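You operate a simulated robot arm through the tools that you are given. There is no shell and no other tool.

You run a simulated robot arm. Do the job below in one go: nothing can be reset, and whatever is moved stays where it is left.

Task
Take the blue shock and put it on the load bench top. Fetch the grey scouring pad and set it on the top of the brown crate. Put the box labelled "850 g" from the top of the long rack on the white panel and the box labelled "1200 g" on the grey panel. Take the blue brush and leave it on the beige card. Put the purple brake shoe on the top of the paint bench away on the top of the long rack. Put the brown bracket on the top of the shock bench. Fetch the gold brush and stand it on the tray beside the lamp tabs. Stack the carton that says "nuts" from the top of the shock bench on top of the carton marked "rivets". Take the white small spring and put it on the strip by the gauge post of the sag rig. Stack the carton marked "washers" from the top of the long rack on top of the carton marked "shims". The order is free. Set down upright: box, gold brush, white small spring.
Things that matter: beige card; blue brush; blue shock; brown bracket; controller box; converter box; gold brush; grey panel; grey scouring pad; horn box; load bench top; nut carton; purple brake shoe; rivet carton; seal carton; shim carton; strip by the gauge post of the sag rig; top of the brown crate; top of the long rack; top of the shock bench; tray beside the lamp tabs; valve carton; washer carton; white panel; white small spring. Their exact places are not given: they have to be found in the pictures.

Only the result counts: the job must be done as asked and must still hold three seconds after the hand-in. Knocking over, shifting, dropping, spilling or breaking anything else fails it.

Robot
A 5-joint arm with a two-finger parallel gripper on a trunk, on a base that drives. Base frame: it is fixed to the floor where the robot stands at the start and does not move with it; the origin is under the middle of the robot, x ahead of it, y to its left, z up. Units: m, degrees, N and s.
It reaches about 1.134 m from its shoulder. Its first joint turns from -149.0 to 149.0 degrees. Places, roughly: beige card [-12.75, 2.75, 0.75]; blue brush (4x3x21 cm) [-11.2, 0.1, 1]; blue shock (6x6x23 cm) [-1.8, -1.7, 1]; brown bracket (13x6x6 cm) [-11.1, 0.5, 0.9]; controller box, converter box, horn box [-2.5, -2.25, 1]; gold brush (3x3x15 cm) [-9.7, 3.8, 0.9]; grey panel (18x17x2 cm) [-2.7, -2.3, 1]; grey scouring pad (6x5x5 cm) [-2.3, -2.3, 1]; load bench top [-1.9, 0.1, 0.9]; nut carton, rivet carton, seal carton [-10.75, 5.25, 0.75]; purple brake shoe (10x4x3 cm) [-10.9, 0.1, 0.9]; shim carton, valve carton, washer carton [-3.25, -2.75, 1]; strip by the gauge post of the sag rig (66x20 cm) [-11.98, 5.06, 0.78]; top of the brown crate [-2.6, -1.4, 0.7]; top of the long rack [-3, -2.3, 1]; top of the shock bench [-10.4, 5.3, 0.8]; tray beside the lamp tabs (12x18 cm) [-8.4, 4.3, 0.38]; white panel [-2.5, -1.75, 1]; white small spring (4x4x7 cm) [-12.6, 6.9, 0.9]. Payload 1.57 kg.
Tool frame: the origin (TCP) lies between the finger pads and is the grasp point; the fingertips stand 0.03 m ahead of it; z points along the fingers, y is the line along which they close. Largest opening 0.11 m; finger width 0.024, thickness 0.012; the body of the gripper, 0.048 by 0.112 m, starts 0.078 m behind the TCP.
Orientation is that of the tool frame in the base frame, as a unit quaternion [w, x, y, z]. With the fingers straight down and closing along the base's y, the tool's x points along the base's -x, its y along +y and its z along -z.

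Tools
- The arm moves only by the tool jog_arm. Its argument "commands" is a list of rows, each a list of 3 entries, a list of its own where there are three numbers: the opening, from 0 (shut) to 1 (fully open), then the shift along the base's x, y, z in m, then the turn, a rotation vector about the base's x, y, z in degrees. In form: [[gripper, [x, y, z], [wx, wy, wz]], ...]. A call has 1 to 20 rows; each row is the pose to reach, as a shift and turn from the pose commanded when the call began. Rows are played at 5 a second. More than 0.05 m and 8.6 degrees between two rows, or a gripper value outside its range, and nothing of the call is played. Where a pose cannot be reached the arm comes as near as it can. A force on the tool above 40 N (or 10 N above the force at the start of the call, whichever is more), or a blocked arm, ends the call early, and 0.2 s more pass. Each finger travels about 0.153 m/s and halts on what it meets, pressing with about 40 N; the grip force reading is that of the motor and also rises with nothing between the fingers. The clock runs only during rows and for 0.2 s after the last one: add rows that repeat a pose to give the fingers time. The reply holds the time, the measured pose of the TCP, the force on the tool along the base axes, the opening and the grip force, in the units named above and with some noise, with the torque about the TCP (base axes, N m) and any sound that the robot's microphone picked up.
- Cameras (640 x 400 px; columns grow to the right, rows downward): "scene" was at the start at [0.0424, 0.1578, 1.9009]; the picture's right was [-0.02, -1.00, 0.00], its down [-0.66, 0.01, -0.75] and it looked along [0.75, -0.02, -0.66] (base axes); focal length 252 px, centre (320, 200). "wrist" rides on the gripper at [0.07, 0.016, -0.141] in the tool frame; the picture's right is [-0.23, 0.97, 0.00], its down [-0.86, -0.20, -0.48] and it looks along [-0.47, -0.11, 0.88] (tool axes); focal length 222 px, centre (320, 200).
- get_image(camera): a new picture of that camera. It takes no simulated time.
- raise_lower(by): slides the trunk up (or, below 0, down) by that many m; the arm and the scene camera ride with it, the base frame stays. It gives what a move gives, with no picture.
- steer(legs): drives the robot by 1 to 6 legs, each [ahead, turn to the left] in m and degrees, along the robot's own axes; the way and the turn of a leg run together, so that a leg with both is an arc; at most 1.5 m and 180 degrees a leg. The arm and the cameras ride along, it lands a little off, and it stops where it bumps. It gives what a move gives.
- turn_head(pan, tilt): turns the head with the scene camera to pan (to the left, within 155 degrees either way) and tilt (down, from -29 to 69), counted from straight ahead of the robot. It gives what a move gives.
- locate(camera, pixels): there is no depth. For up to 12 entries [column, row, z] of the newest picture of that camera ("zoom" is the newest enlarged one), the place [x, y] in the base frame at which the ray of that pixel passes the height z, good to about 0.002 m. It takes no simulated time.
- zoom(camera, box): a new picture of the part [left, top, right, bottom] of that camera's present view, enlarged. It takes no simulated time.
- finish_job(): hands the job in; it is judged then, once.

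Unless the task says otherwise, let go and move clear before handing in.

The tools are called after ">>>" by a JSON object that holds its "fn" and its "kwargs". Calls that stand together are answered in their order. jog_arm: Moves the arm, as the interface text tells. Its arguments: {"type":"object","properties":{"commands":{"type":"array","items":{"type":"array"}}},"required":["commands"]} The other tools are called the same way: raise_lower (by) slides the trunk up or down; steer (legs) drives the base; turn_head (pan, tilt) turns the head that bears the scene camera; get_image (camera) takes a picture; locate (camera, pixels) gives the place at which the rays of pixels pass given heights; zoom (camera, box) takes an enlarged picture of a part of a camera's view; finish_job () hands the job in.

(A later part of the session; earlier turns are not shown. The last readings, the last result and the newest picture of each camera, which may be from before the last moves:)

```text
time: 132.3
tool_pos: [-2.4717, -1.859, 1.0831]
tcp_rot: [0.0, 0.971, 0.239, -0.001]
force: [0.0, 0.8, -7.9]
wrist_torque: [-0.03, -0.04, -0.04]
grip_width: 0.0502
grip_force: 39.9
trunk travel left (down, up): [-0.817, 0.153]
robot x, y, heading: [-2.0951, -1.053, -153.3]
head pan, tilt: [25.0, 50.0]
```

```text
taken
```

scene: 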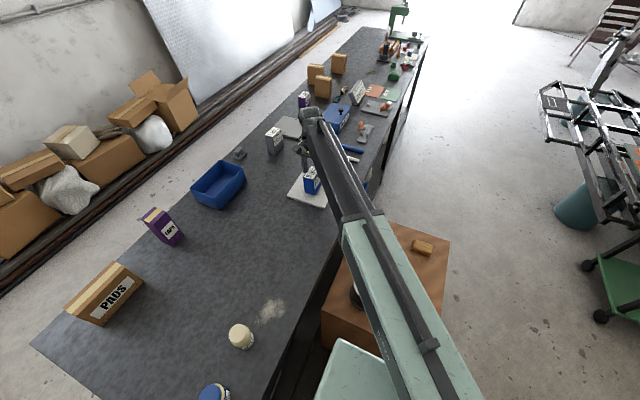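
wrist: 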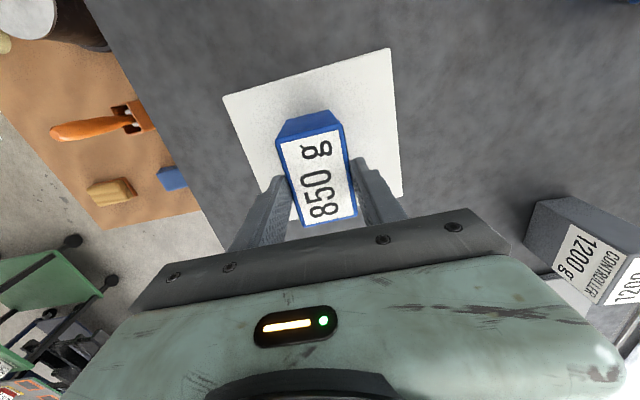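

The box hovers above the white panel (wrist corners (223,97), (388,48), (402,195)). A check on the panel centre, then I lower to contact.

>>> {"fn": "locate", "kwargs": {"camera": "wrist", "pixels": [[223, 97, 0.968], [388, 48, 0.968], [402, 195, 0.968]]}}

>>> {"fn": "raise_lower", "kwargs": {"by": -0.052}}

```text
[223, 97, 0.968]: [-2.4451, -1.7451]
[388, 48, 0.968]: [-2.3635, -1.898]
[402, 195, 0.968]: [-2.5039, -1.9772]
```

```text
time: 132.7
tool_pos: [-2.4729, -1.8545, 1.0741]
tcp_rot: [0.0, 0.971, 0.239, -0.003]
force: [-2.0, 7.8, 37.1]
wrist_torque: [-0.01, 0.29, 0.01]
grip_width: 0.0496
grip_force: 40.4
trunk travel left (down, up): [-0.803, 0.167]
robot x, y, heading: [-2.0945, -1.0476, -153.1]
head pan, tilt: [25.0, 50.0]
stopped: the force on the tool passed its limit at 65 N (the readings are from after the stop); the commanded pose is now the measured one
```

Contact came earlier than expected (at TCP z 1.074). I'll back up slightly and look closely.

>>> {"fn": "zoom", "kwargs": {"camera": "scene", "box": [250, 130, 370, 230]}}

>>> {"fn": "get_image", "kwargs": {"camera": "wrist"}}

>>> {"fn": "get_image", "kwargs": {"camera": "scene"}}

```text
4.00 times, centred on (310, 180) of scene
```

zoom: 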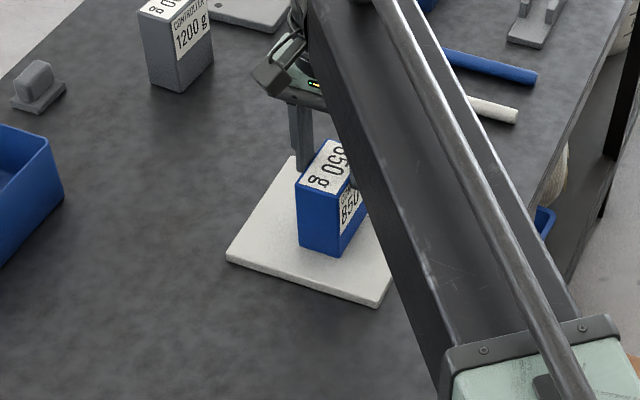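

```text
taken
```

wrist: 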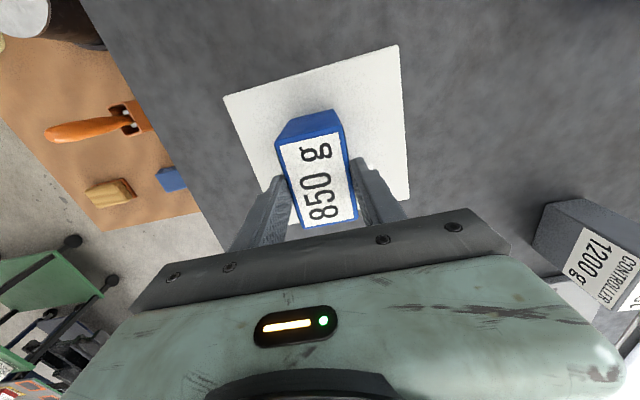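

```text
taken
```

scene: 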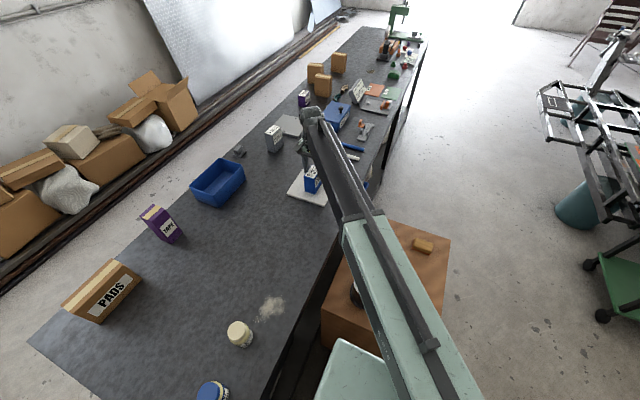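

I'll work out the box's bottom height from its near corner at zoom (337,256) (expected xy ≈ (−2.453,−1.816)).

>>> {"fn": "zoom", "kwargs": {"camera": "scene", "box": [270, 150, 350, 210]}}

>>> {"fn": "locate", "kwargs": {"camera": "scene", "pixels": [[314.3, 193.8, 0.968], [314.3, 193.8, 0.99], [314.3, 193.8, 1.01], [308, 179, 1.07], [308, 179, 1.1]]}}

```text
6.67 times, centred on (310, 180) of scene
```

zoom: 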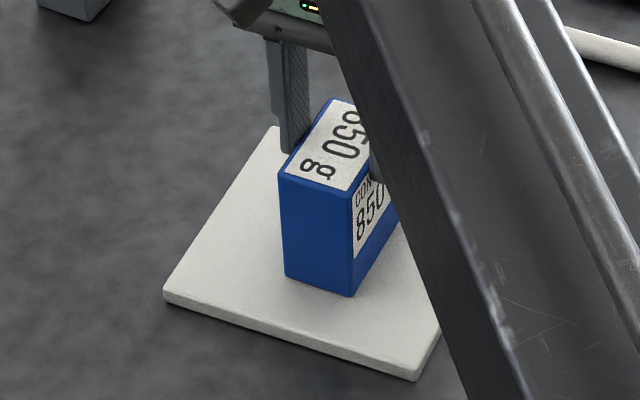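

```text
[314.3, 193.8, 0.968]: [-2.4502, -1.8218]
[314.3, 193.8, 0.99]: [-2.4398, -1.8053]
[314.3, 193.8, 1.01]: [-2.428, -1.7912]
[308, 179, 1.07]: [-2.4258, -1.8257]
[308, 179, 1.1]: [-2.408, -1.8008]
```

The box's bottom is on the panel (corner matches z 0.968): it slid about 5 cm down in the grip while lifting, so this is proper contact. I'll relieve the pressure a little and release.

>>> {"fn": "raise_lower", "kwargs": {"by": 0.003}}

>>> {"fn": "jog_arm", "kwargs": {"commands": [[0.5, [0, 0, 0], [0, 0, 0]], [0.6, [0, 0, 0], [0, 0, 0]], [0.8, [0, 0, 0], [0, 0, 0]], [1, [0, 0, 0], [0, 0, 0]], [1, [0, 0, 0], [0, 0, 0]]]}}

>>> {"fn": "raise_lower", "kwargs": {"by": 0.163}}

>>> {"fn": "get_image", "kwargs": {"camera": "wrist"}}

>>> {"fn": "zoom", "kwargs": {"camera": "scene", "box": [250, 120, 370, 220]}}

```text
time: 133.2
tool_pos: [-2.4724, -1.8571, 1.0735]
tcp_rot: [0.0, 0.971, 0.239, -0.003]
force: [0.4, 7.1, 8.9]
wrist_torque: [0.33, 0.4, -0.24]
grip_width: 0.0497
grip_force: 40.2
trunk travel left (down, up): [-0.806, 0.164]
robot x, y, heading: [-2.0939, -1.0488, -153.6]
head pan, tilt: [25.0, 50.0]
```

```text
time: 134.4
tool_pos: [-2.4737, -1.858, 1.0728]
tcp_rot: [0.0, 0.971, 0.24, -0.002]
force: [0.2, 0.0, -0.4]
wrist_torque: [0.02, 0.02, 0.0]
grip_width: 0.11
grip_force: 0.0
trunk travel left (down, up): [-0.806, 0.164]
robot x, y, heading: [-2.0925, -1.0483, -153.4]
head pan, tilt: [25.0, 50.0]
```

```text
time: 136.3
tool_pos: [-2.4739, -1.8586, 1.2361]
tcp_rot: [-0.001, 0.971, 0.239, -0.003]
force: [0.1, -1.2, -0.5]
wrist_torque: [0.03, 0.02, 0.01]
grip_width: 0.11
grip_force: 0.0
trunk travel left (down, up): [-0.969, 0.001]
robot x, y, heading: [-2.0942, -1.0507, -153.7]
head pan, tilt: [25.0, 50.0]
```

```text
taken
```

wrist: 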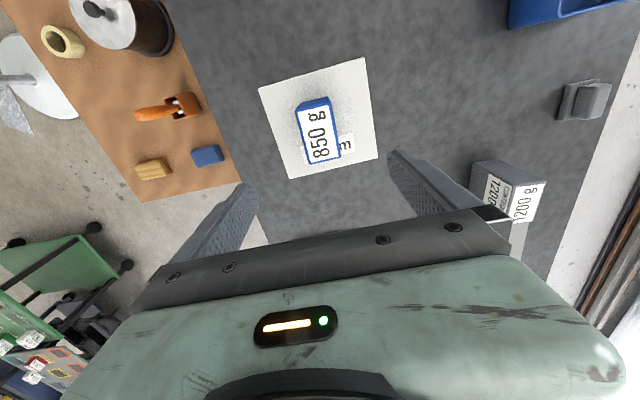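

```text
4.00 times, centred on (310, 170) of scene
```

zoom: 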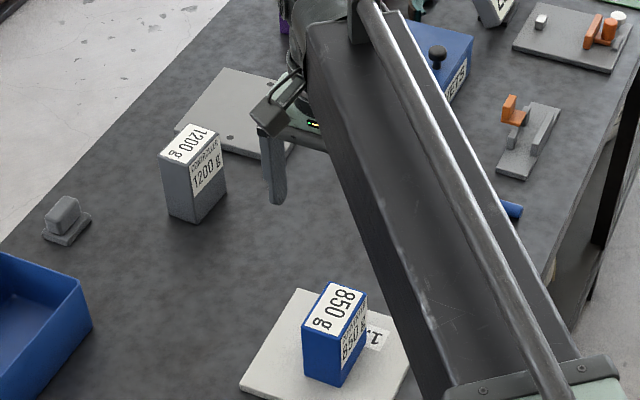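

The 850 g box stands on the white panel. Now I'll bring the arm round to the front, then drive back and around the near rack end to the wall side.

>>> {"fn": "jog_arm", "kwargs": {"commands": [[1, [-0.013, 0.043, 0], [0, 0, 0]], [1, [-0.027, 0.085, 0], [0, 0, 0]], [1, [-0.04, 0.127, 0], [0, 0, 0]], [1, [-0.053, 0.17, 0], [0, 0, 0]], [1, [-0.067, 0.212, 0], [0, 0, 0]], [1, [-0.08, 0.255, 0], [0, 0, 0]], [1, [-0.093, 0.297, 0], [0, 0, 0]], [1, [-0.107, 0.34, 0], [0, 0, 0]], [1, [-0.12, 0.3816, 0], [0, 0, 0]], [1, [-0.136, 0.425, 0], [0, 0, 0]], [1, [-0.153, 0.468, 0], [0, 0, 0]], [1, [-0.17, 0.511, 0], [0, 0, 0]], [1, [-0.187, 0.554, 0], [0, 0, 0]], [1, [-0.2, 0.59, 0], [0, 0, 0]], [1, [-0.209, 0.6166, 0], [0, 0, 0]], [1, [-0.209, 0.6166, 0], [0, 0, 0]]]}}

>>> {"fn": "steer", "kwargs": {"legs": [[-0.74, 0], [0, 90]]}}

>>> {"fn": "turn_head", "kwargs": {"pan": 0, "tilt": 50}}

>>> {"fn": "get_image", "kwargs": {"camera": "scene"}}

```text
time: 139.7
tool_pos: [-2.6811, -1.241, 1.2351]
tcp_rot: [0.0, 0.971, 0.239, -0.003]
force: [-0.2, -0.4, 0.3]
wrist_torque: [0.01, 0.0, 0.0]
grip_width: 0.1099
grip_force: 0.2
trunk travel left (down, up): [-0.969, 0.001]
robot x, y, heading: [-2.0915, -1.0447, -153.2]
head pan, tilt: [25.0, 50.0]
```

```text
time: 147.4
tool_pos: [-1.2594, -1.3094, 1.2355]
tcp_rot: [0.001, 0.527, 0.85, -0.002]
force: [0.3, 0.8, 0.3]
wrist_torque: [0.01, 0.03, -0.04]
grip_width: 0.1099
grip_force: 0.1
trunk travel left (down, up): [-0.969, 0.001]
robot x, y, heading: [-1.4508, -0.7239, -65.1]
head pan, tilt: [25.0, 50.0]
```

```text
time: 148.3
tool_pos: [-1.2595, -1.311, 1.2358]
tcp_rot: [0.001, 0.528, 0.849, -0.002]
force: [0.4, 1.3, -0.5]
wrist_torque: [0.01, 0.02, 0.03]
grip_width: 0.11
grip_force: 0.0
trunk travel left (down, up): [-0.969, 0.001]
robot x, y, heading: [-1.4528, -0.7265, -65.0]
head pan, tilt: [0.0, 50.0]
```

```text
taken
```

scene: 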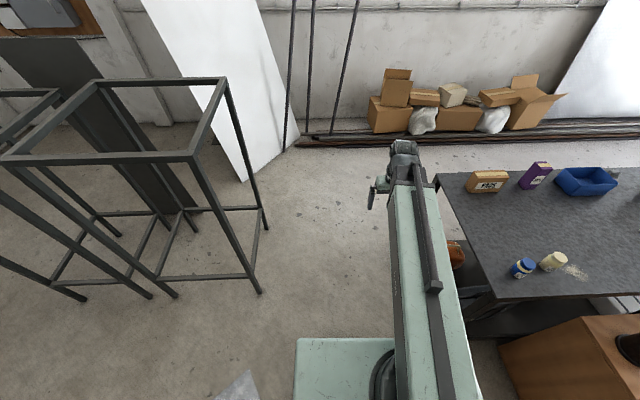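

The gap to the wall side is clear (frame feet at columns ≤265, rack edge at 440+). I'll drive through and turn right along the rack.

>>> {"fn": "steer", "kwargs": {"legs": [[1.46, 0], [0, -88]]}}

>>> {"fn": "turn_head", "kwargs": {"pan": -15, "tilt": 40}}

>>> {"fn": "get_image", "kwargs": {"camera": "scene"}}

```text
time: 159.2
tool_pos: [-1.4199, -2.2223, 1.2343]
tcp_rot: [0.001, 0.968, 0.25, -0.003]
force: [-0.6, -0.2, 0.1]
wrist_torque: [0.01, -0.01, -0.03]
grip_width: 0.1102
grip_force: 0.0
trunk travel left (down, up): [-0.969, 0.001]
robot x, y, heading: [-0.834, -2.021, -152.1]
head pan, tilt: [0.0, 50.0]
```

```text
time: 159.9
tool_pos: [-1.4203, -2.223, 1.2356]
tcp_rot: [0.0, 0.968, 0.25, -0.002]
force: [-0.2, 0.0, -0.4]
wrist_torque: [0.03, 0.03, -0.01]
grip_width: 0.11
grip_force: 0.0
trunk travel left (down, up): [-0.969, 0.001]
robot x, y, heading: [-0.8341, -2.0198, -152.1]
head pan, tilt: [-15.0, 40.0]
```

```text
taken
```

scene: 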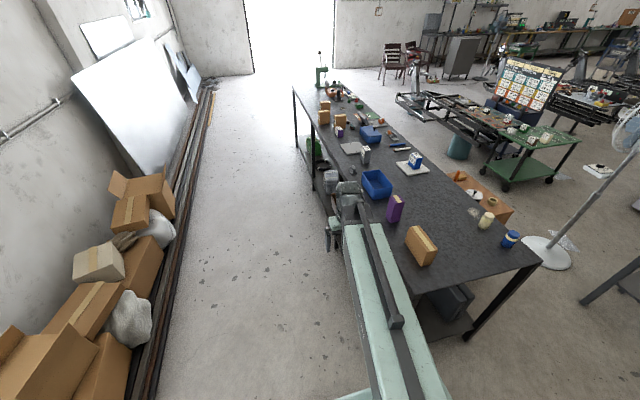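

The wall-side aisle is clear. I'll drive ahead about 1.45 m alongside the rack.

>>> {"fn": "steer", "kwargs": {"legs": [[0, -1], [1.42, 0]]}}

>>> {"fn": "turn_head", "kwargs": {"pan": -60, "tilt": 50}}

>>> {"fn": "get_image", "kwargs": {"camera": "scene"}}

>>> {"fn": "turn_head", "kwargs": {"pan": -15, "tilt": 40}}

>>> {"fn": "get_image", "kwargs": {"camera": "scene"}}

```text
time: 167.3
tool_pos: [-2.6757, -2.8681, 1.2353]
tcp_rot: [-0.001, 0.969, 0.248, -0.002]
force: [0.6, 0.5, 0.4]
wrist_torque: [0.01, 0.01, -0.03]
grip_width: 0.11
grip_force: 0.1
trunk travel left (down, up): [-0.969, 0.001]
robot x, y, heading: [-2.091, -2.6703, -152.2]
head pan, tilt: [-15.0, 40.0]
```

```text
time: 168.4
tool_pos: [-2.6764, -2.8682, 1.2344]
tcp_rot: [0.0, 0.969, 0.248, -0.002]
force: [0.4, 0.6, 0.8]
wrist_torque: [0.01, -0.01, 0.04]
grip_width: 0.1097
grip_force: 0.0
trunk travel left (down, up): [-0.969, 0.001]
robot x, y, heading: [-2.092, -2.6696, -152.1]
head pan, tilt: [-60.0, 50.0]
```

```text
taken
```

scene: 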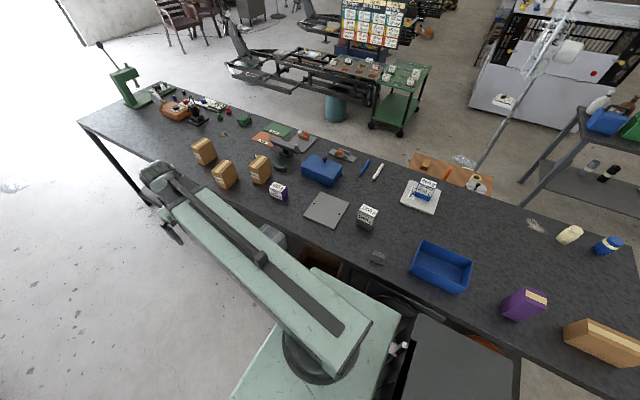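

```text
time: 169.6
tool_pos: [-2.6755, -2.8684, 1.2342]
tcp_rot: [0.0, 0.969, 0.248, -0.003]
force: [-0.4, -0.7, -0.2]
wrist_torque: [0.0, 0.02, 0.01]
grip_width: 0.1102
grip_force: 0.1
trunk travel left (down, up): [-0.969, 0.001]
robot x, y, heading: [-2.0871, -2.6727, -152.4]
head pan, tilt: [-15.0, 40.0]
```

```text
taken
```

scene: 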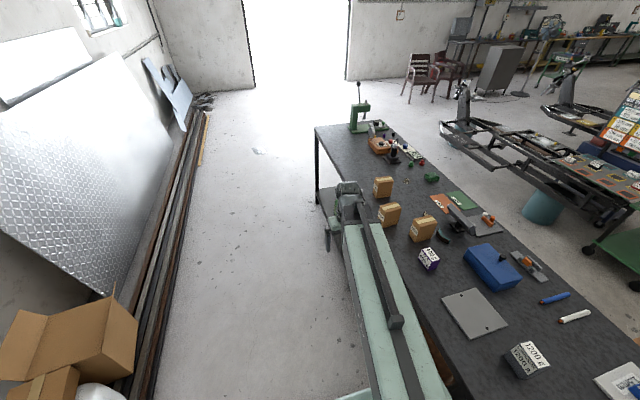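

The grey box, grey panel and three cartons are all visible now. I'll zoom on the cartons' labels and the grey box/panel.

>>> {"fn": "zoom", "kwargs": {"camera": "scene", "box": [350, 160, 470, 270]}}

>>> {"fn": "turn_head", "kwargs": {"pan": -60, "tilt": 50}}

>>> {"fn": "zoom", "kwargs": {"camera": "scene", "box": [180, 120, 320, 210]}}

>>> {"fn": "zoom", "kwargs": {"camera": "scene", "box": [280, 170, 420, 280]}}

```text
3.64 times, centred on (410, 215) of scene
```

zoom: 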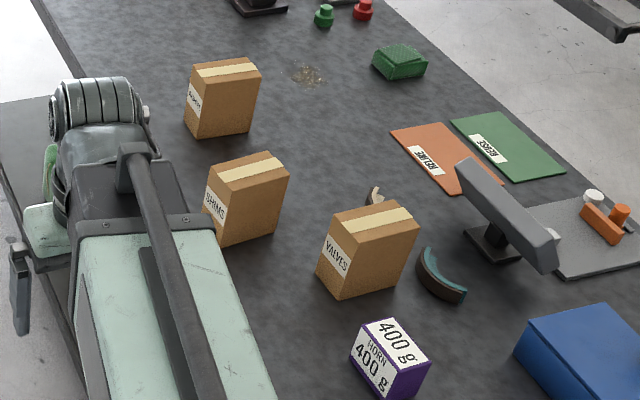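

```text
time: 170.7
tool_pos: [-2.6771, -2.8681, 1.2343]
tcp_rot: [0.0, 0.969, 0.248, -0.004]
force: [0.5, 0.0, -0.7]
wrist_torque: [0.03, 0.01, -0.01]
grip_width: 0.11
grip_force: 0.1
trunk travel left (down, up): [-0.969, 0.001]
robot x, y, heading: [-2.0924, -2.671, -152.4]
head pan, tilt: [-60.0, 50.0]
```

```text
4.44 times, centred on (250, 165) of scene
```

zoom: 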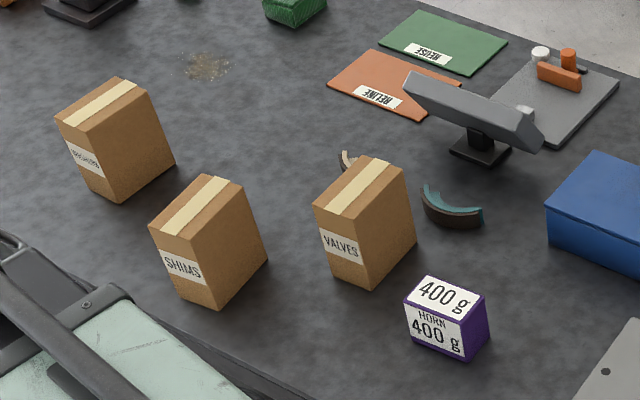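

```text
3.64 times, centred on (350, 225) of scene
```

zoom: 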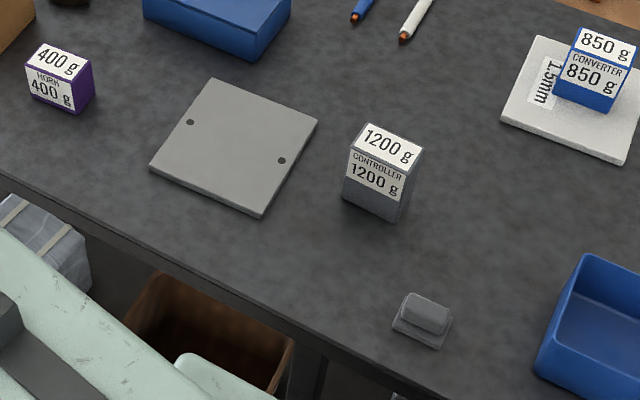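

WASHERS is the far carton, SHIMS the nearer-left and VALVES the right one. I'll locate the 1200 g box, grey panel and pad from this zoom.

>>> {"fn": "locate", "kwargs": {"camera": "zoom", "pixels": [[342, 199, 0.948], [393, 222, 0.948], [352, 152, 1.05], [411, 177, 1.05], [425, 148, 1.05], [366, 124, 1.05], [213, 79, 0.968], [317, 122, 0.968], [262, 213, 0.968], [150, 165, 0.968], [425, 325, 0.96], [428, 305, 0.998]]}}

>>> {"fn": "zoom", "kwargs": {"camera": "scene", "box": [340, 190, 400, 270]}}

```text
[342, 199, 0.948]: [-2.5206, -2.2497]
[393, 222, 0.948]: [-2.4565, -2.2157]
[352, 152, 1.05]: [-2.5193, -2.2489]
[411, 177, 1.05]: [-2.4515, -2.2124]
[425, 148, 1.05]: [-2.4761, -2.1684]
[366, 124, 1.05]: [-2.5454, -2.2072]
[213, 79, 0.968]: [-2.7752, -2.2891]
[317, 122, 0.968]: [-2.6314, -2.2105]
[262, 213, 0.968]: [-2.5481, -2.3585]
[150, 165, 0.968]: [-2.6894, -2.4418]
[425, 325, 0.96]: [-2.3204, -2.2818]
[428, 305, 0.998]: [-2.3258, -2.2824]
```

```text
5.00 times, centred on (370, 230) of scene
```

zoom: 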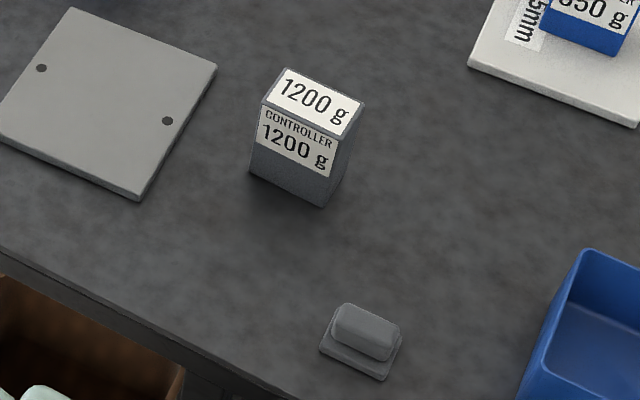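

Box centre (−2.498,−2.209) with sides at 28°, panel centre (−2.661,−2.325); the tool's closing axis (119°) already fits. I'll bring the gripper over the box.

>>> {"fn": "jog_arm", "kwargs": {"commands": [[1, [0.001, 0.045, 0], [0, 0, 0]], [1, [0.003, 0.09, 0], [0, 0, 0]], [1, [0.004, 0.136, 0], [0, 0, 0]], [1, [0.005, 0.181, 0], [0, 0, 0]], [1, [0.007, 0.226, 0], [0, 0, 0]], [1, [0.008, 0.272, 0], [0, 0, 0]], [1, [0.009, 0.317, 0], [0, 0, 0]], [1, [0.011, 0.362, 0], [0, 0, 0]], [1, [0.012, 0.407, 0], [0, 0, 0]], [1, [0.013, 0.453, 0], [0, 0, 0]], [1, [0.015, 0.498, 0], [0, 0, 0]], [1, [0.016, 0.543, 0], [0, 0, 0]], [1, [0.049, 0.566, 0], [0, 0, 0]], [1, [0.081, 0.589, 0], [0, 0, 0]], [1, [0.114, 0.613, 0], [0, 0, 0]], [1, [0.147, 0.636, 0], [0, 0, 0]], [1, [0.179, 0.659, 0], [0, 0, 0]], [1, [0.179, 0.659, 0], [0, 0, 0]]]}}

>>> {"fn": "get_image", "kwargs": {"camera": "wrist"}}

>>> {"fn": "zoom", "kwargs": {"camera": "wrist", "box": [260, 75, 380, 185]}}

```text
time: 174.5
tool_pos: [-2.4952, -2.2061, 1.235]
tcp_rot: [0.0, 0.969, 0.248, -0.003]
force: [0.5, 0.1, 0.5]
wrist_torque: [-0.03, 0.05, -0.01]
grip_width: 0.1099
grip_force: 0.1
trunk travel left (down, up): [-0.969, 0.001]
robot x, y, heading: [-2.0875, -2.6734, -152.5]
head pan, tilt: [-60.0, 50.0]
```

```text
taken
```

wrist: 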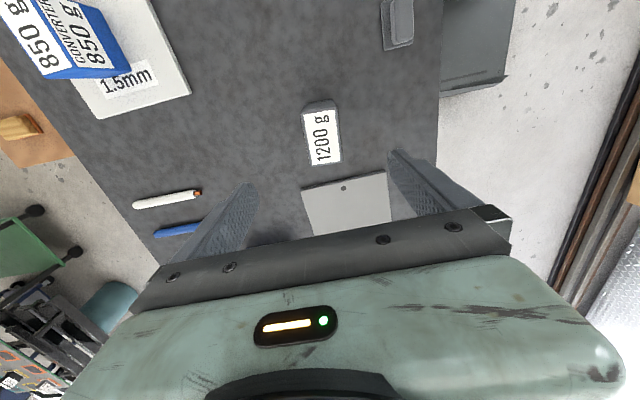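

```text
3.64 times, centred on (320, 130) of wrist
```

zoom: 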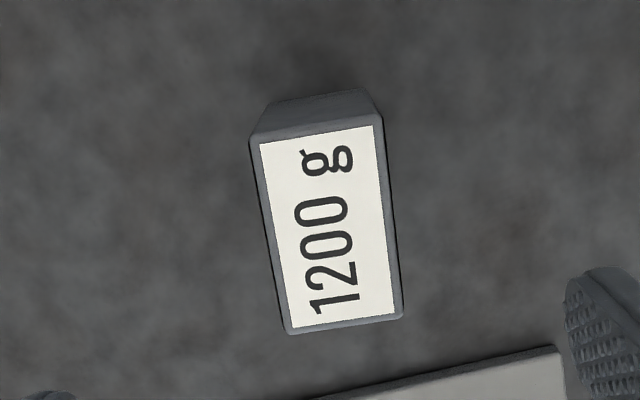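

>>> {"fn": "locate", "kwargs": {"camera": "zoom", "pixels": [[250, 140, 1.05], [381, 115, 1.05], [403, 317, 1.05], [290, 333, 1.05]]}}

```text
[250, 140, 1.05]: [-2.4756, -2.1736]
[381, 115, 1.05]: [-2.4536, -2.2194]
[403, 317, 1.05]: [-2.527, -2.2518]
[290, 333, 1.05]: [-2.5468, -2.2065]
```

Wrist gives centre (−2.5008,−2.2128), scene (−2.498,−2.209). I'll centre between them, lower deep (z≈0.992) and grip, then lift gently in small steps to avoid slipping.

>>> {"fn": "jog_arm", "kwargs": {"commands": [[1, [-0.0045, -0.005, 0], [0, 0, -2]], [1, [-0.0045, -0.005, 0], [0, 0, -2]]]}}

>>> {"fn": "raise_lower", "kwargs": {"by": -0.16}}

>>> {"fn": "raise_lower", "kwargs": {"by": -0.083}}

>>> {"fn": "get_image", "kwargs": {"camera": "wrist"}}

```text
time: 175.1
tool_pos: [-2.5005, -2.213, 1.2346]
tcp_rot: [-0.001, 0.973, 0.23, -0.004]
force: [0.6, 0.8, -0.7]
wrist_torque: [-0.02, -0.01, -0.03]
grip_width: 0.1099
grip_force: 0.0
trunk travel left (down, up): [-0.969, 0.001]
robot x, y, heading: [-2.0917, -2.6699, -152.3]
head pan, tilt: [-60.0, 50.0]
```

```text
time: 176.9
tool_pos: [-2.501, -2.2129, 1.0754]
tcp_rot: [0.001, 0.973, 0.231, -0.004]
force: [-0.1, 0.2, 0.4]
wrist_torque: [-0.02, 0.03, 0.0]
grip_width: 0.11
grip_force: 0.0
trunk travel left (down, up): [-0.809, 0.161]
robot x, y, heading: [-2.087, -2.6705, -152.4]
head pan, tilt: [-60.0, 50.0]
```

```text
time: 178.1
tool_pos: [-2.5005, -2.213, 0.9923]
tcp_rot: [0.0, 0.973, 0.231, -0.003]
force: [-0.1, -0.1, 0.8]
wrist_torque: [0.0, 0.03, 0.02]
grip_width: 0.11
grip_force: 0.1
trunk travel left (down, up): [-0.726, 0.244]
robot x, y, heading: [-2.0885, -2.6713, -152.2]
head pan, tilt: [-60.0, 50.0]
```

```text
taken
```

wrist: 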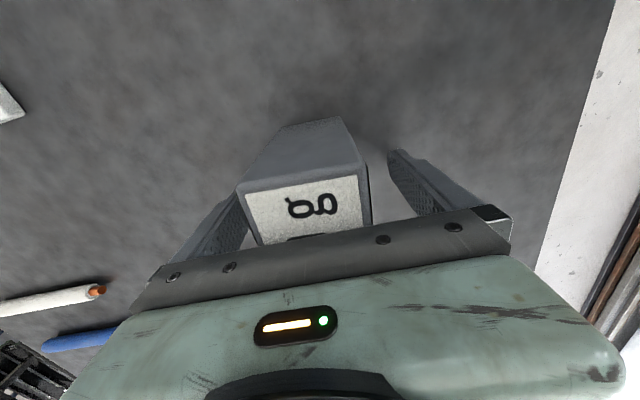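

The box stands between the fingers. I'll close and then lift in small steps.

>>> {"fn": "jog_arm", "kwargs": {"commands": [[0.8, [0, 0, 0], [0, 0, 0]], [0.65, [0, 0, 0], [0, 0, 0]], [0.55, [0, 0, 0], [0, 0, 0]], [0.45, [0, 0, 0], [0, 0, 0]], [0.2, [0, 0, 0], [0, 0, 0]], [0, [0, 0, 0], [0, 0, 0]], [0, [0, 0, 0], [0, 0, 0]], [0, [0, 0, 0], [0, 0, 0]]]}}

>>> {"fn": "raise_lower", "kwargs": {"by": 0.01}}

>>> {"fn": "raise_lower", "kwargs": {"by": 0.02}}

>>> {"fn": "get_image", "kwargs": {"camera": "wrist"}}

>>> {"fn": "zoom", "kwargs": {"camera": "scene", "box": [320, 140, 440, 240]}}

```text
time: 179.9
tool_pos: [-2.5, -2.2142, 0.9923]
tcp_rot: [0.0, 0.973, 0.231, -0.002]
force: [-0.6, 0.4, 1.0]
wrist_torque: [-0.29, -0.07, -0.3]
grip_width: 0.0509
grip_force: 40.1
trunk travel left (down, up): [-0.726, 0.244]
robot x, y, heading: [-2.0894, -2.6722, -152.6]
head pan, tilt: [-60.0, 50.0]
```

```text
time: 180.5
tool_pos: [-2.5016, -2.2134, 1.0018]
tcp_rot: [0.0, 0.973, 0.232, -0.003]
force: [-0.2, 0.6, -12.0]
wrist_torque: [-0.05, 0.03, 0.01]
grip_width: 0.0507
grip_force: 39.8
trunk travel left (down, up): [-0.736, 0.234]
robot x, y, heading: [-2.0894, -2.6717, -152.5]
head pan, tilt: [-60.0, 50.0]
```

```text
time: 181.1
tool_pos: [-2.5012, -2.2125, 1.0206]
tcp_rot: [-0.001, 0.973, 0.23, -0.003]
force: [0.3, 0.9, -12.2]
wrist_torque: [-0.05, 0.0, -0.01]
grip_width: 0.0506
grip_force: 40.0
trunk travel left (down, up): [-0.756, 0.214]
robot x, y, heading: [-2.0888, -2.6682, -152.5]
head pan, tilt: [-60.0, 50.0]
```

```text
taken
```

wrist: 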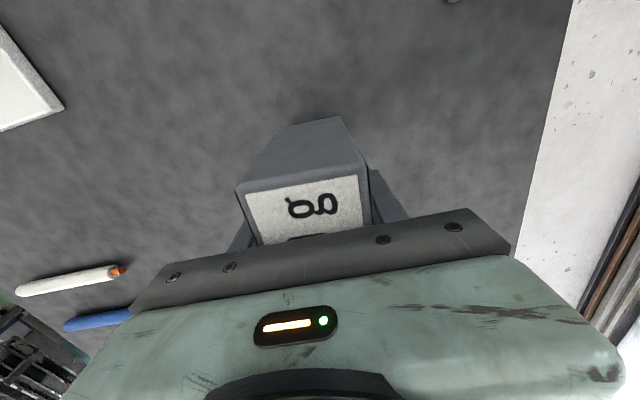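

```text
4.00 times, centred on (380, 190) of scene
```

zoom: 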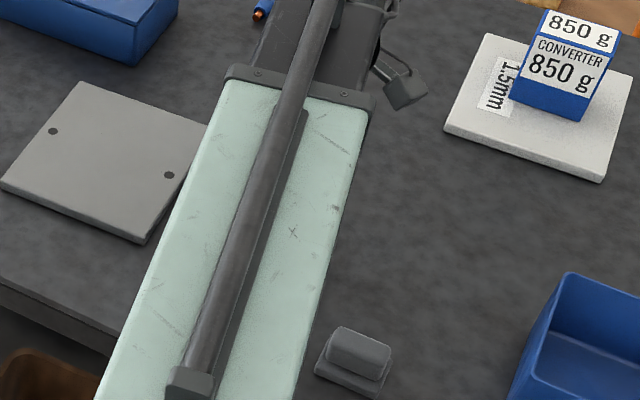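

No slip this time (weight ≈12 N). I'll raise a bit more in small steps and carry it over the grey panel.

>>> {"fn": "raise_lower", "kwargs": {"by": 0.025}}

>>> {"fn": "raise_lower", "kwargs": {"by": 0.02}}

>>> {"fn": "jog_arm", "kwargs": {"commands": [[0, [-0.027, -0.019, 0], [0, 0, 0]], [0, [-0.054, -0.038, 0], [0, 0, 0]], [0, [-0.08, -0.056, 0], [0, 0, 0]], [0, [-0.107, -0.075, 0], [0, 0, 0]], [0, [-0.134, -0.094, 0], [0, 0, 0]], [0, [-0.16, -0.1125, 0], [0, 0, 0]], [0, [-0.16, -0.1125, 0], [0, 0, 0]]]}}

>>> {"fn": "get_image", "kwargs": {"camera": "wrist"}}

>>> {"fn": "zoom", "kwargs": {"camera": "scene", "box": [270, 140, 390, 240]}}

```text
time: 181.8
tool_pos: [-2.5008, -2.2115, 1.047]
tcp_rot: [0.0, 0.973, 0.231, -0.002]
force: [0.2, -0.3, -11.8]
wrist_torque: [-0.03, 0.05, -0.01]
grip_width: 0.0507
grip_force: 40.1
trunk travel left (down, up): [-0.781, 0.189]
robot x, y, heading: [-2.0896, -2.6707, -152.4]
head pan, tilt: [-60.0, 50.0]
```

```text
time: 182.5
tool_pos: [-2.4997, -2.2126, 1.0667]
tcp_rot: [0.0, 0.973, 0.231, -0.003]
force: [-0.6, 0.6, -12.3]
wrist_torque: [0.0, 0.07, 0.01]
grip_width: 0.0508
grip_force: 39.8
trunk travel left (down, up): [-0.801, 0.169]
robot x, y, heading: [-2.0878, -2.6737, -152.3]
head pan, tilt: [-60.0, 50.0]
```

```text
time: 184.1
tool_pos: [-2.6594, -2.3277, 1.0668]
tcp_rot: [0.0, 0.973, 0.231, -0.003]
force: [-0.5, 0.8, -11.5]
wrist_torque: [-0.03, 0.03, 0.0]
grip_width: 0.0506
grip_force: 40.3
trunk travel left (down, up): [-0.801, 0.169]
robot x, y, heading: [-2.0917, -2.6721, -152.4]
head pan, tilt: [-60.0, 50.0]
```

```text
taken
```

wrist: 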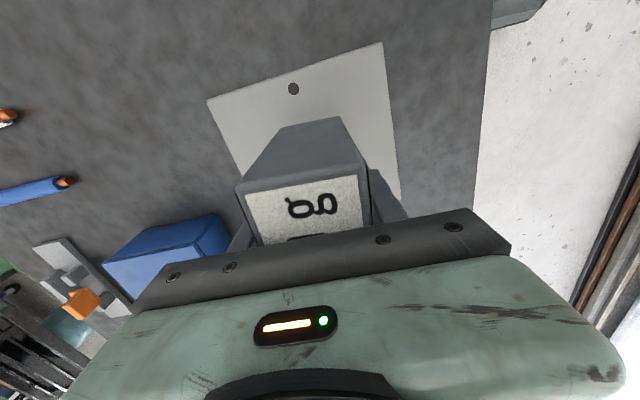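

```text
4.00 times, centred on (330, 190) of scene
```

zoom: 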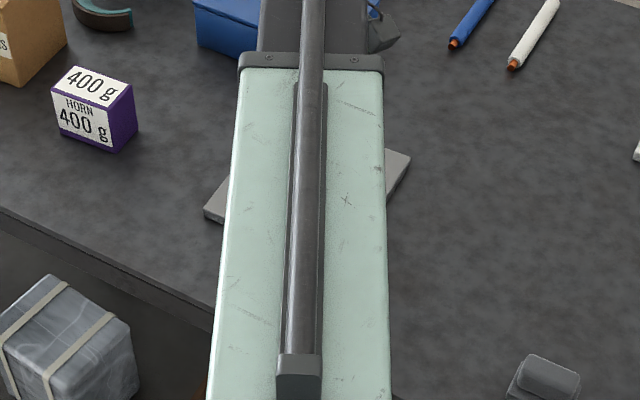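

The grey panel shows around the box (corners at (208,100), (383,43)). I'll lower toward contact at about TCP z 1.012.

>>> {"fn": "locate", "kwargs": {"camera": "wrist", "pixels": [[208, 100, 0.968], [383, 43, 0.968], [400, 195, 0.968]]}}

>>> {"fn": "raise_lower", "kwargs": {"by": -0.045}}

>>> {"fn": "raise_lower", "kwargs": {"by": -0.005}}

>>> {"fn": "raise_lower", "kwargs": {"by": -0.003}}

```text
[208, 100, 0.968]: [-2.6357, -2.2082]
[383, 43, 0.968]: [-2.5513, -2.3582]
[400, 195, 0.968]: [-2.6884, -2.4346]
```

```text
time: 185.0
tool_pos: [-2.6583, -2.3259, 1.0218]
tcp_rot: [-0.001, 0.973, 0.231, -0.002]
force: [0.3, 0.1, -13.1]
wrist_torque: [0.01, 0.06, -0.02]
grip_width: 0.0504
grip_force: 40.1
trunk travel left (down, up): [-0.756, 0.214]
robot x, y, heading: [-2.0881, -2.6692, -152.3]
head pan, tilt: [-60.0, 50.0]
```

```text
time: 185.5
tool_pos: [-2.659, -2.3278, 1.0172]
tcp_rot: [0.0, 0.973, 0.231, -0.002]
force: [-0.6, 0.8, -12.6]
wrist_torque: [-0.01, 0.02, 0.05]
grip_width: 0.0506
grip_force: 40.0
trunk travel left (down, up): [-0.751, 0.219]
robot x, y, heading: [-2.0914, -2.6689, -152.8]
head pan, tilt: [-60.0, 50.0]
```

```text
time: 186.1
tool_pos: [-2.6586, -2.3274, 1.0141]
tcp_rot: [0.0, 0.973, 0.231, -0.003]
force: [-0.1, 0.0, -10.5]
wrist_torque: [0.02, 0.06, 0.01]
grip_width: 0.0505
grip_force: 39.8
trunk travel left (down, up): [-0.748, 0.222]
robot x, y, heading: [-2.0866, -2.6728, -152.1]
head pan, tilt: [-60.0, 50.0]
```

Force is beginning to change (−10.5 N), so contact is starting. One more small step.

>>> {"fn": "raise_lower", "kwargs": {"by": -0.002}}

```text
time: 186.6
tool_pos: [-2.6593, -2.327, 1.0119]
tcp_rot: [0.0, 0.973, 0.23, -0.002]
force: [0.0, -0.4, -12.2]
wrist_torque: [0.0, 0.02, -0.03]
grip_width: 0.0504
grip_force: 40.0
trunk travel left (down, up): [-0.746, 0.224]
robot x, y, heading: [-2.0896, -2.6718, -152.1]
head pan, tilt: [-60.0, 50.0]
```

>>> {"fn": "raise_lower", "kwargs": {"by": -0.002}}

>>> {"fn": "raise_lower", "kwargs": {"by": -0.002}}

```text
time: 187.1
tool_pos: [-2.6593, -2.3274, 1.0106]
tcp_rot: [0.0, 0.973, 0.231, -0.003]
force: [0.0, 0.9, -11.5]
wrist_torque: [0.0, 0.04, 0.04]
grip_width: 0.0506
grip_force: 39.9
trunk travel left (down, up): [-0.744, 0.226]
robot x, y, heading: [-2.0915, -2.6715, -152.7]
head pan, tilt: [-60.0, 50.0]
```

```text
time: 187.6
tool_pos: [-2.6587, -2.3264, 1.0084]
tcp_rot: [0.0, 0.973, 0.23, -0.003]
force: [0.7, 0.2, -12.2]
wrist_torque: [0.02, 0.01, -0.03]
grip_width: 0.0506
grip_force: 40.0
trunk travel left (down, up): [-0.742, 0.228]
robot x, y, heading: [-2.0889, -2.6692, -152.3]
head pan, tilt: [-60.0, 50.0]
```

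>>> {"fn": "raise_lower", "kwargs": {"by": -0.003}}

>>> {"fn": "raise_lower", "kwargs": {"by": -0.002}}

>>> {"fn": "raise_lower", "kwargs": {"by": -0.002}}

```text
time: 188.1
tool_pos: [-2.6589, -2.3257, 1.0075]
tcp_rot: [-0.002, 0.973, 0.231, -0.004]
force: [0.8, -0.8, 15.2]
wrist_torque: [-0.33, -0.95, -0.06]
grip_width: 0.0504
grip_force: 40.0
trunk travel left (down, up): [-0.74, 0.23]
robot x, y, heading: [-2.0904, -2.6743, -152.6]
head pan, tilt: [-60.0, 50.0]
stopped: the force on the tool passed its limit at 45 N (the readings are from after the stop); the commanded pose is now the measured one
```

```text
time: 188.5
tool_pos: [-2.6596, -2.3267, 1.0076]
tcp_rot: [-0.002, 0.973, 0.231, -0.004]
force: [-0.6, -0.2, 25.8]
wrist_torque: [-0.54, -1.16, -0.15]
grip_width: 0.0504
grip_force: 39.7
trunk travel left (down, up): [-0.739, 0.231]
robot x, y, heading: [-2.0917, -2.6715, -152.3]
head pan, tilt: [-60.0, 50.0]
stopped: the force on the tool passed its limit at 46 N (the readings are from after the stop); the commanded pose is now the measured one
```

```text
time: 188.8
tool_pos: [-2.6582, -2.3266, 1.0071]
tcp_rot: [-0.001, 0.973, 0.231, -0.005]
force: [-0.2, 0.7, 31.1]
wrist_torque: [-0.66, -1.13, -0.15]
grip_width: 0.0505
grip_force: 40.1
trunk travel left (down, up): [-0.739, 0.231]
robot x, y, heading: [-2.0895, -2.6721, -152.6]
head pan, tilt: [-60.0, 50.0]
stopped: the force on the tool passed its limit at 45 N (the readings are from after the stop); the commanded pose is now the measured one
```

Contact is made at TCP z≈1.0075. I'll relieve and release, then rise.

>>> {"fn": "raise_lower", "kwargs": {"by": 0.002}}

>>> {"fn": "jog_arm", "kwargs": {"commands": [[0.5, [0, 0, 0], [0, 0, 0]], [0.6, [0, 0, 0], [0, 0, 0]], [0.8, [0, 0, 0], [0, 0, 0]], [1, [0, 0, 0], [0, 0, 0]], [1, [0, 0, 0], [0, 0, 0]]]}}

>>> {"fn": "raise_lower", "kwargs": {"by": 0.228}}

>>> {"fn": "get_image", "kwargs": {"camera": "wrist"}}

```text
time: 189.3
tool_pos: [-2.661, -2.3257, 1.0068]
tcp_rot: [-0.003, 0.973, 0.23, -0.004]
force: [3.2, -2.5, -3.6]
wrist_torque: [-0.17, -0.39, -0.07]
grip_width: 0.0504
grip_force: 40.2
trunk travel left (down, up): [-0.741, 0.229]
robot x, y, heading: [-2.0873, -2.6724, -152.4]
head pan, tilt: [-60.0, 50.0]
```

```text
time: 190.5
tool_pos: [-2.6601, -2.3277, 1.0073]
tcp_rot: [-0.002, 0.973, 0.23, -0.004]
force: [-0.6, -0.1, 0.1]
wrist_torque: [-0.02, -0.02, -0.01]
grip_width: 0.1103
grip_force: 0.0
trunk travel left (down, up): [-0.741, 0.229]
robot x, y, heading: [-2.0896, -2.6712, -152.6]
head pan, tilt: [-60.0, 50.0]
```

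```text
time: 192.9
tool_pos: [-2.6605, -2.3266, 1.2366]
tcp_rot: [-0.003, 0.973, 0.229, -0.004]
force: [0.2, -0.4, -1.1]
wrist_torque: [0.0, 0.0, 0.01]
grip_width: 0.1101
grip_force: 0.1
trunk travel left (down, up): [-0.969, 0.001]
robot x, y, heading: [-2.088, -2.6723, -152.4]
head pan, tilt: [-60.0, 50.0]
```

```text
taken
```

wrist: 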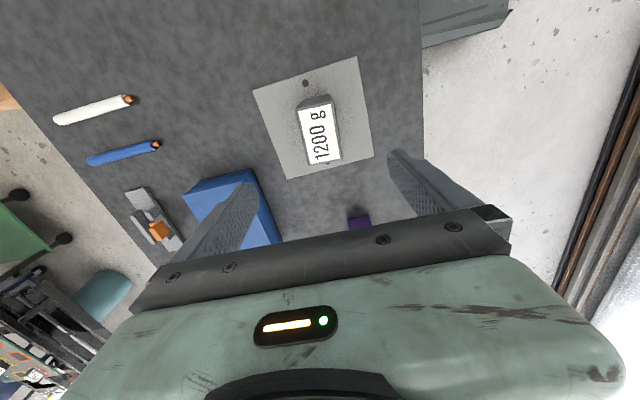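

The 1200 g box stands on the grey panel. I'll drive ahead 0.72 m for the cartons.

>>> {"fn": "steer", "kwargs": {"legs": [[0, -0.8], [0.72, 0]]}}

>>> {"fn": "turn_head", "kwargs": {"pan": -60, "tilt": 55}}

>>> {"fn": "get_image", "kwargs": {"camera": "scene"}}

>>> {"fn": "get_image", "kwargs": {"camera": "wrist"}}

```text
time: 197.3
tool_pos: [-3.3114, -2.6482, 1.2355]
tcp_rot: [-0.003, 0.975, 0.222, -0.004]
force: [-0.4, 0.6, 0.2]
wrist_torque: [-0.01, -0.02, 0.01]
grip_width: 0.1097
grip_force: 0.0
trunk travel left (down, up): [-0.969, 0.001]
robot x, y, heading: [-2.7461, -3.001, -153.3]
head pan, tilt: [-60.0, 50.0]
```

```text
time: 197.9
tool_pos: [-3.3109, -2.6482, 1.2349]
tcp_rot: [-0.002, 0.975, 0.222, -0.004]
force: [0.6, -0.5, -0.7]
wrist_torque: [0.02, 0.02, -0.03]
grip_width: 0.1097
grip_force: 0.0
trunk travel left (down, up): [-0.969, 0.001]
robot x, y, heading: [-2.7445, -2.9997, -153.5]
head pan, tilt: [-60.0, 55.0]
```

```text
taken
```

scene: 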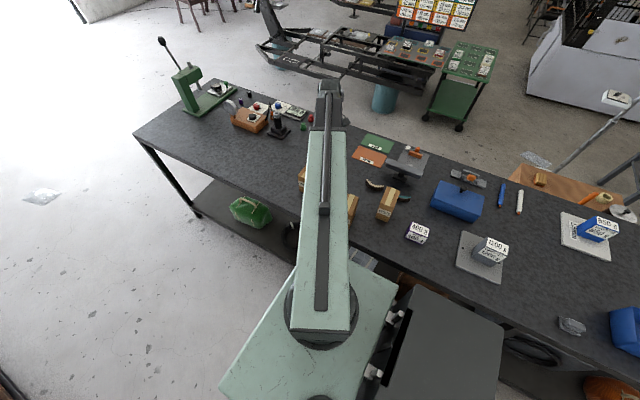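

```text
taken
```

wrist: 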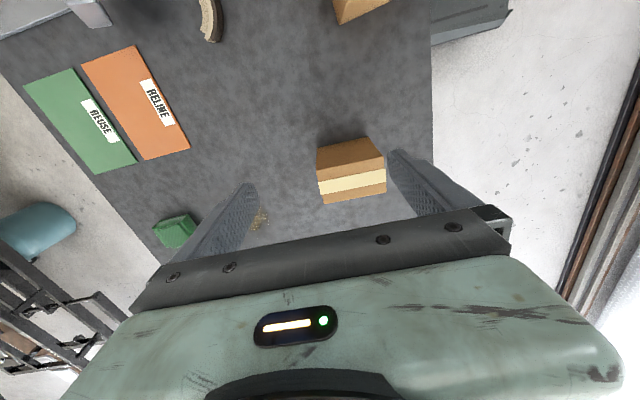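

The wrist shows a carton at (350,180), the far WASHERS one. I'll swing the head and zoom to measure both cartons.

>>> {"fn": "zoom", "kwargs": {"camera": "wrist", "box": [290, 120, 410, 220]}}

>>> {"fn": "locate", "kwargs": {"camera": "wrist", "pixels": [[319, 183, 1.08], [385, 169, 1.08], [387, 192, 1.08], [322, 204, 1.08], [317, 149, 0.948], [373, 138, 0.948], [340, 24, 0.948], [388, 4, 1.08]]}}

>>> {"fn": "turn_head", "kwargs": {"pan": -35, "tilt": 50}}

>>> {"fn": "get_image", "kwargs": {"camera": "scene"}}

```text
4.00 times, centred on (350, 170) of wrist
```

zoom: 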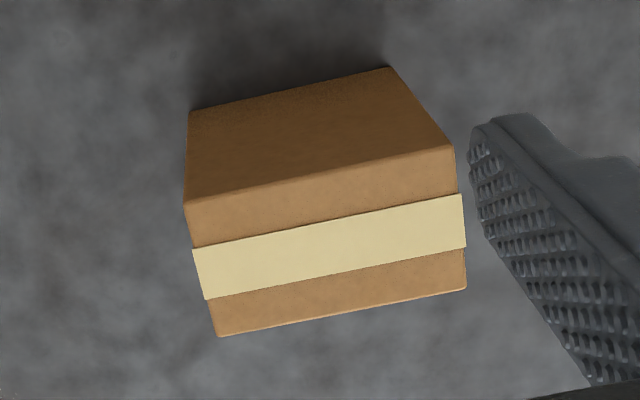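

```text
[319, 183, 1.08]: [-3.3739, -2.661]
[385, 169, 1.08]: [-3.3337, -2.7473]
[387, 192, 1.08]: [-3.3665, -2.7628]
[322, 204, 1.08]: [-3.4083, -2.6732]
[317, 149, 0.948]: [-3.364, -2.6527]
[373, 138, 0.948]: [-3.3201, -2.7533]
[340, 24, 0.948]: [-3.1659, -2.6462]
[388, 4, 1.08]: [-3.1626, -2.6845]
```

```text
time: 198.8
tool_pos: [-3.3103, -2.6486, 1.2348]
tcp_rot: [-0.003, 0.975, 0.223, -0.004]
force: [-0.1, 0.3, 0.9]
wrist_torque: [0.01, -0.03, 0.0]
grip_width: 0.1102
grip_force: 0.2
trunk travel left (down, up): [-0.969, 0.001]
robot x, y, heading: [-2.7457, -3.0009, -153.6]
head pan, tilt: [-35.0, 50.0]
```

```text
taken
```

scene: 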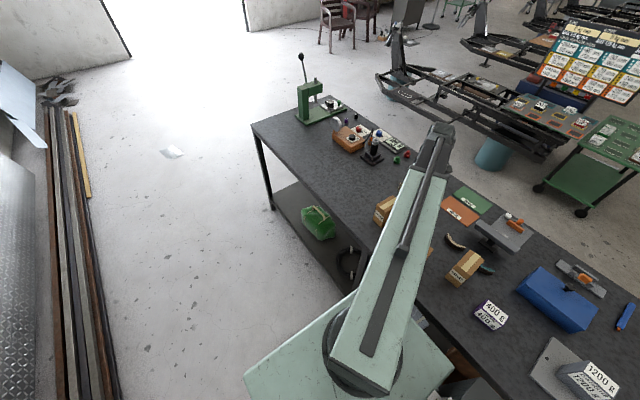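

I'll refine the carton's corners and height from the wrist zoom points.

>>> {"fn": "locate", "kwargs": {"camera": "wrist", "pixels": [[317, 148, 0.948], [367, 137, 0.948], [316, 171.3, 1.07], [383.8, 156.8, 1.07], [316, 171.3, 1.05], [383.8, 156.8, 1.05], [316, 171.3, 1.03], [383.8, 156.8, 1.03], [386.5, 192, 1.05], [324.5, 204, 1.05]]}}

>>> {"fn": "zoom", "kwargs": {"camera": "scene", "box": [360, 170, 500, 300]}}

```text
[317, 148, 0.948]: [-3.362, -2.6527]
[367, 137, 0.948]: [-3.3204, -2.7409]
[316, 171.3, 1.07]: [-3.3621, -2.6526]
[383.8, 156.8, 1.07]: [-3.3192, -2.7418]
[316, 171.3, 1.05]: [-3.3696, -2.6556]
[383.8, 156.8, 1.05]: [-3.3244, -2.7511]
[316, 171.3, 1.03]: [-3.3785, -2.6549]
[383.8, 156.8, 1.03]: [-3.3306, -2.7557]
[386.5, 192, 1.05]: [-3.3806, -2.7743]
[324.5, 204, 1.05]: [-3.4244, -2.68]
```

```text
3.08 times, centred on (430, 235) of scene
```

zoom: 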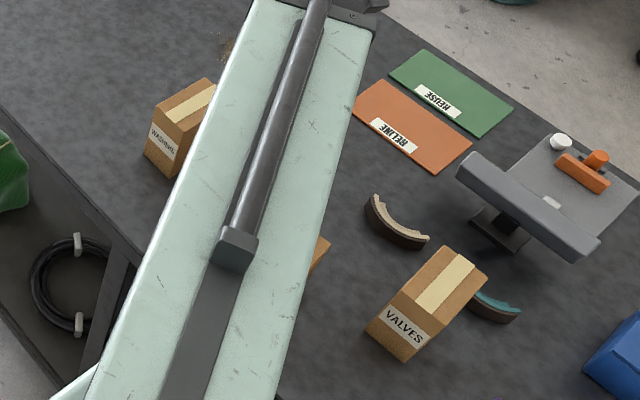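

The carton's top is at z≈1.07, footprint ~0.099×0.058 m, centre (−3.367,−2.7095). I'll confirm it's WASHERS and turn the gripper 90° over it.

>>> {"fn": "locate", "kwargs": {"camera": "zoom", "pixels": [[190, 105, 1.07], [320, 250, 1.05], [455, 280, 1.07], [400, 348, 0.948], [145, 155, 0.948]]}}

>>> {"fn": "jog_arm", "kwargs": {"commands": [[1, [-0.005, -0.006, 0], [0, 0, 8.2]], [1, [-0.01, -0.011, 0], [0, 0, 16.4]], [1, [-0.015, -0.017, 0], [0, 0, 24.6]], [1, [-0.02, -0.022, 0], [0, 0, 32.8]], [1, [-0.026, -0.028, 0], [0, 0, 41]], [1, [-0.031, -0.033, 0], [0, 0, 49.2]], [1, [-0.036, -0.039, 0], [0, 0, 57.4]], [1, [-0.041, -0.044, 0], [0, 0, 65.6]], [1, [-0.046, -0.05, 0], [0, 0, 73.8]], [1, [-0.051, -0.055, 0], [0, 0, 82]], [1, [-0.0565, -0.061, 0], [0, 0, 90]], [1, [-0.0565, -0.061, 0], [0, 0, 90]]]}}

>>> {"fn": "get_image", "kwargs": {"camera": "wrist"}}

>>> {"fn": "get_image", "kwargs": {"camera": "scene"}}

```text
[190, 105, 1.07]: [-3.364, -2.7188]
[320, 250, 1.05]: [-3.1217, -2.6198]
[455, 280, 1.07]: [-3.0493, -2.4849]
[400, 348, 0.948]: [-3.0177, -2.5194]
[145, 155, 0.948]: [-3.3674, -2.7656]
```

```text
time: 201.4
tool_pos: [-3.3683, -2.7097, 1.2366]
tcp_rot: [0.001, 0.53, 0.848, -0.005]
force: [0.1, -0.2, 0.8]
wrist_torque: [-0.01, 0.02, -0.02]
grip_width: 0.1099
grip_force: 0.0
trunk travel left (down, up): [-0.969, 0.001]
robot x, y, heading: [-2.7468, -3.0029, -153.5]
head pan, tilt: [-35.0, 50.0]
```

```text
taken
```

wrist: 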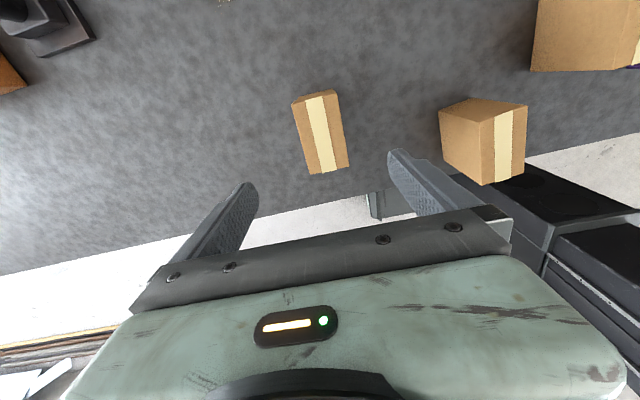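

```text
taken
```

scene: 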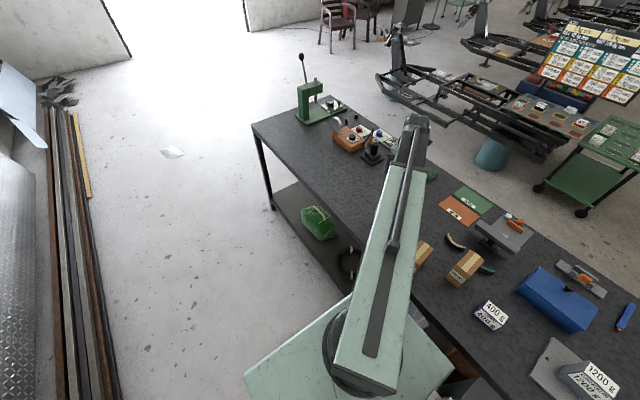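

Washers is under the gripper at (320,132), shims at (485,140). I'll zoom on both for exact corners.

>>> {"fn": "zoom", "kwargs": {"camera": "wrist", "box": [270, 80, 370, 180]}}

>>> {"fn": "zoom", "kwargs": {"camera": "wrist", "box": [420, 80, 550, 195]}}

```text
4.00 times, centred on (320, 130) of wrist
```

zoom: 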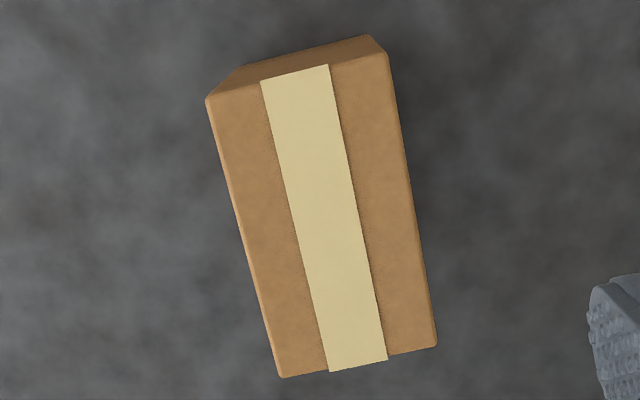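

```text
3.48 times, centred on (485, 138) of wrist
```

zoom: 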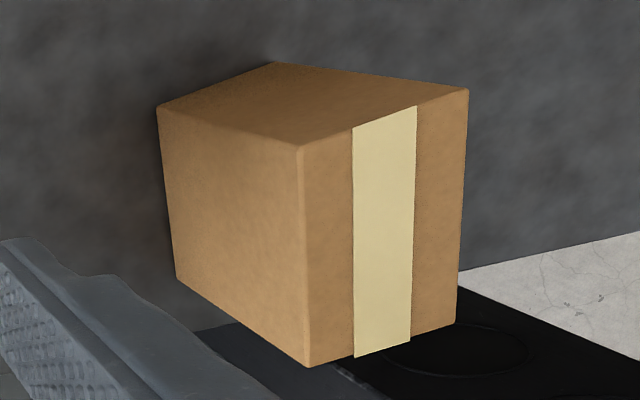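

>>> {"fn": "locate", "kwargs": {"camera": "wrist", "pixels": [[291.25, 104.5, 1.07], [337, 93, 1.07], [349.25, 166.25, 1.07], [310, 174.25, 1.07], [479.3, 123.1, 1.07], [527.2, 106.4, 1.07], [524.4, 173, 1.07], [481.6, 185.7, 1.07]]}}

```text
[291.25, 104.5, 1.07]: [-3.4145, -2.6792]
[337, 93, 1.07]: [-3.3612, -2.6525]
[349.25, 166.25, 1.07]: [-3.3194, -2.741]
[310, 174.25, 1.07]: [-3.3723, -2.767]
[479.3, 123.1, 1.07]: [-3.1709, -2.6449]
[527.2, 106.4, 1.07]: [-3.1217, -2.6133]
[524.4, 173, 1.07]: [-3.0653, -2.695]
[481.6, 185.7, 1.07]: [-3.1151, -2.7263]
```

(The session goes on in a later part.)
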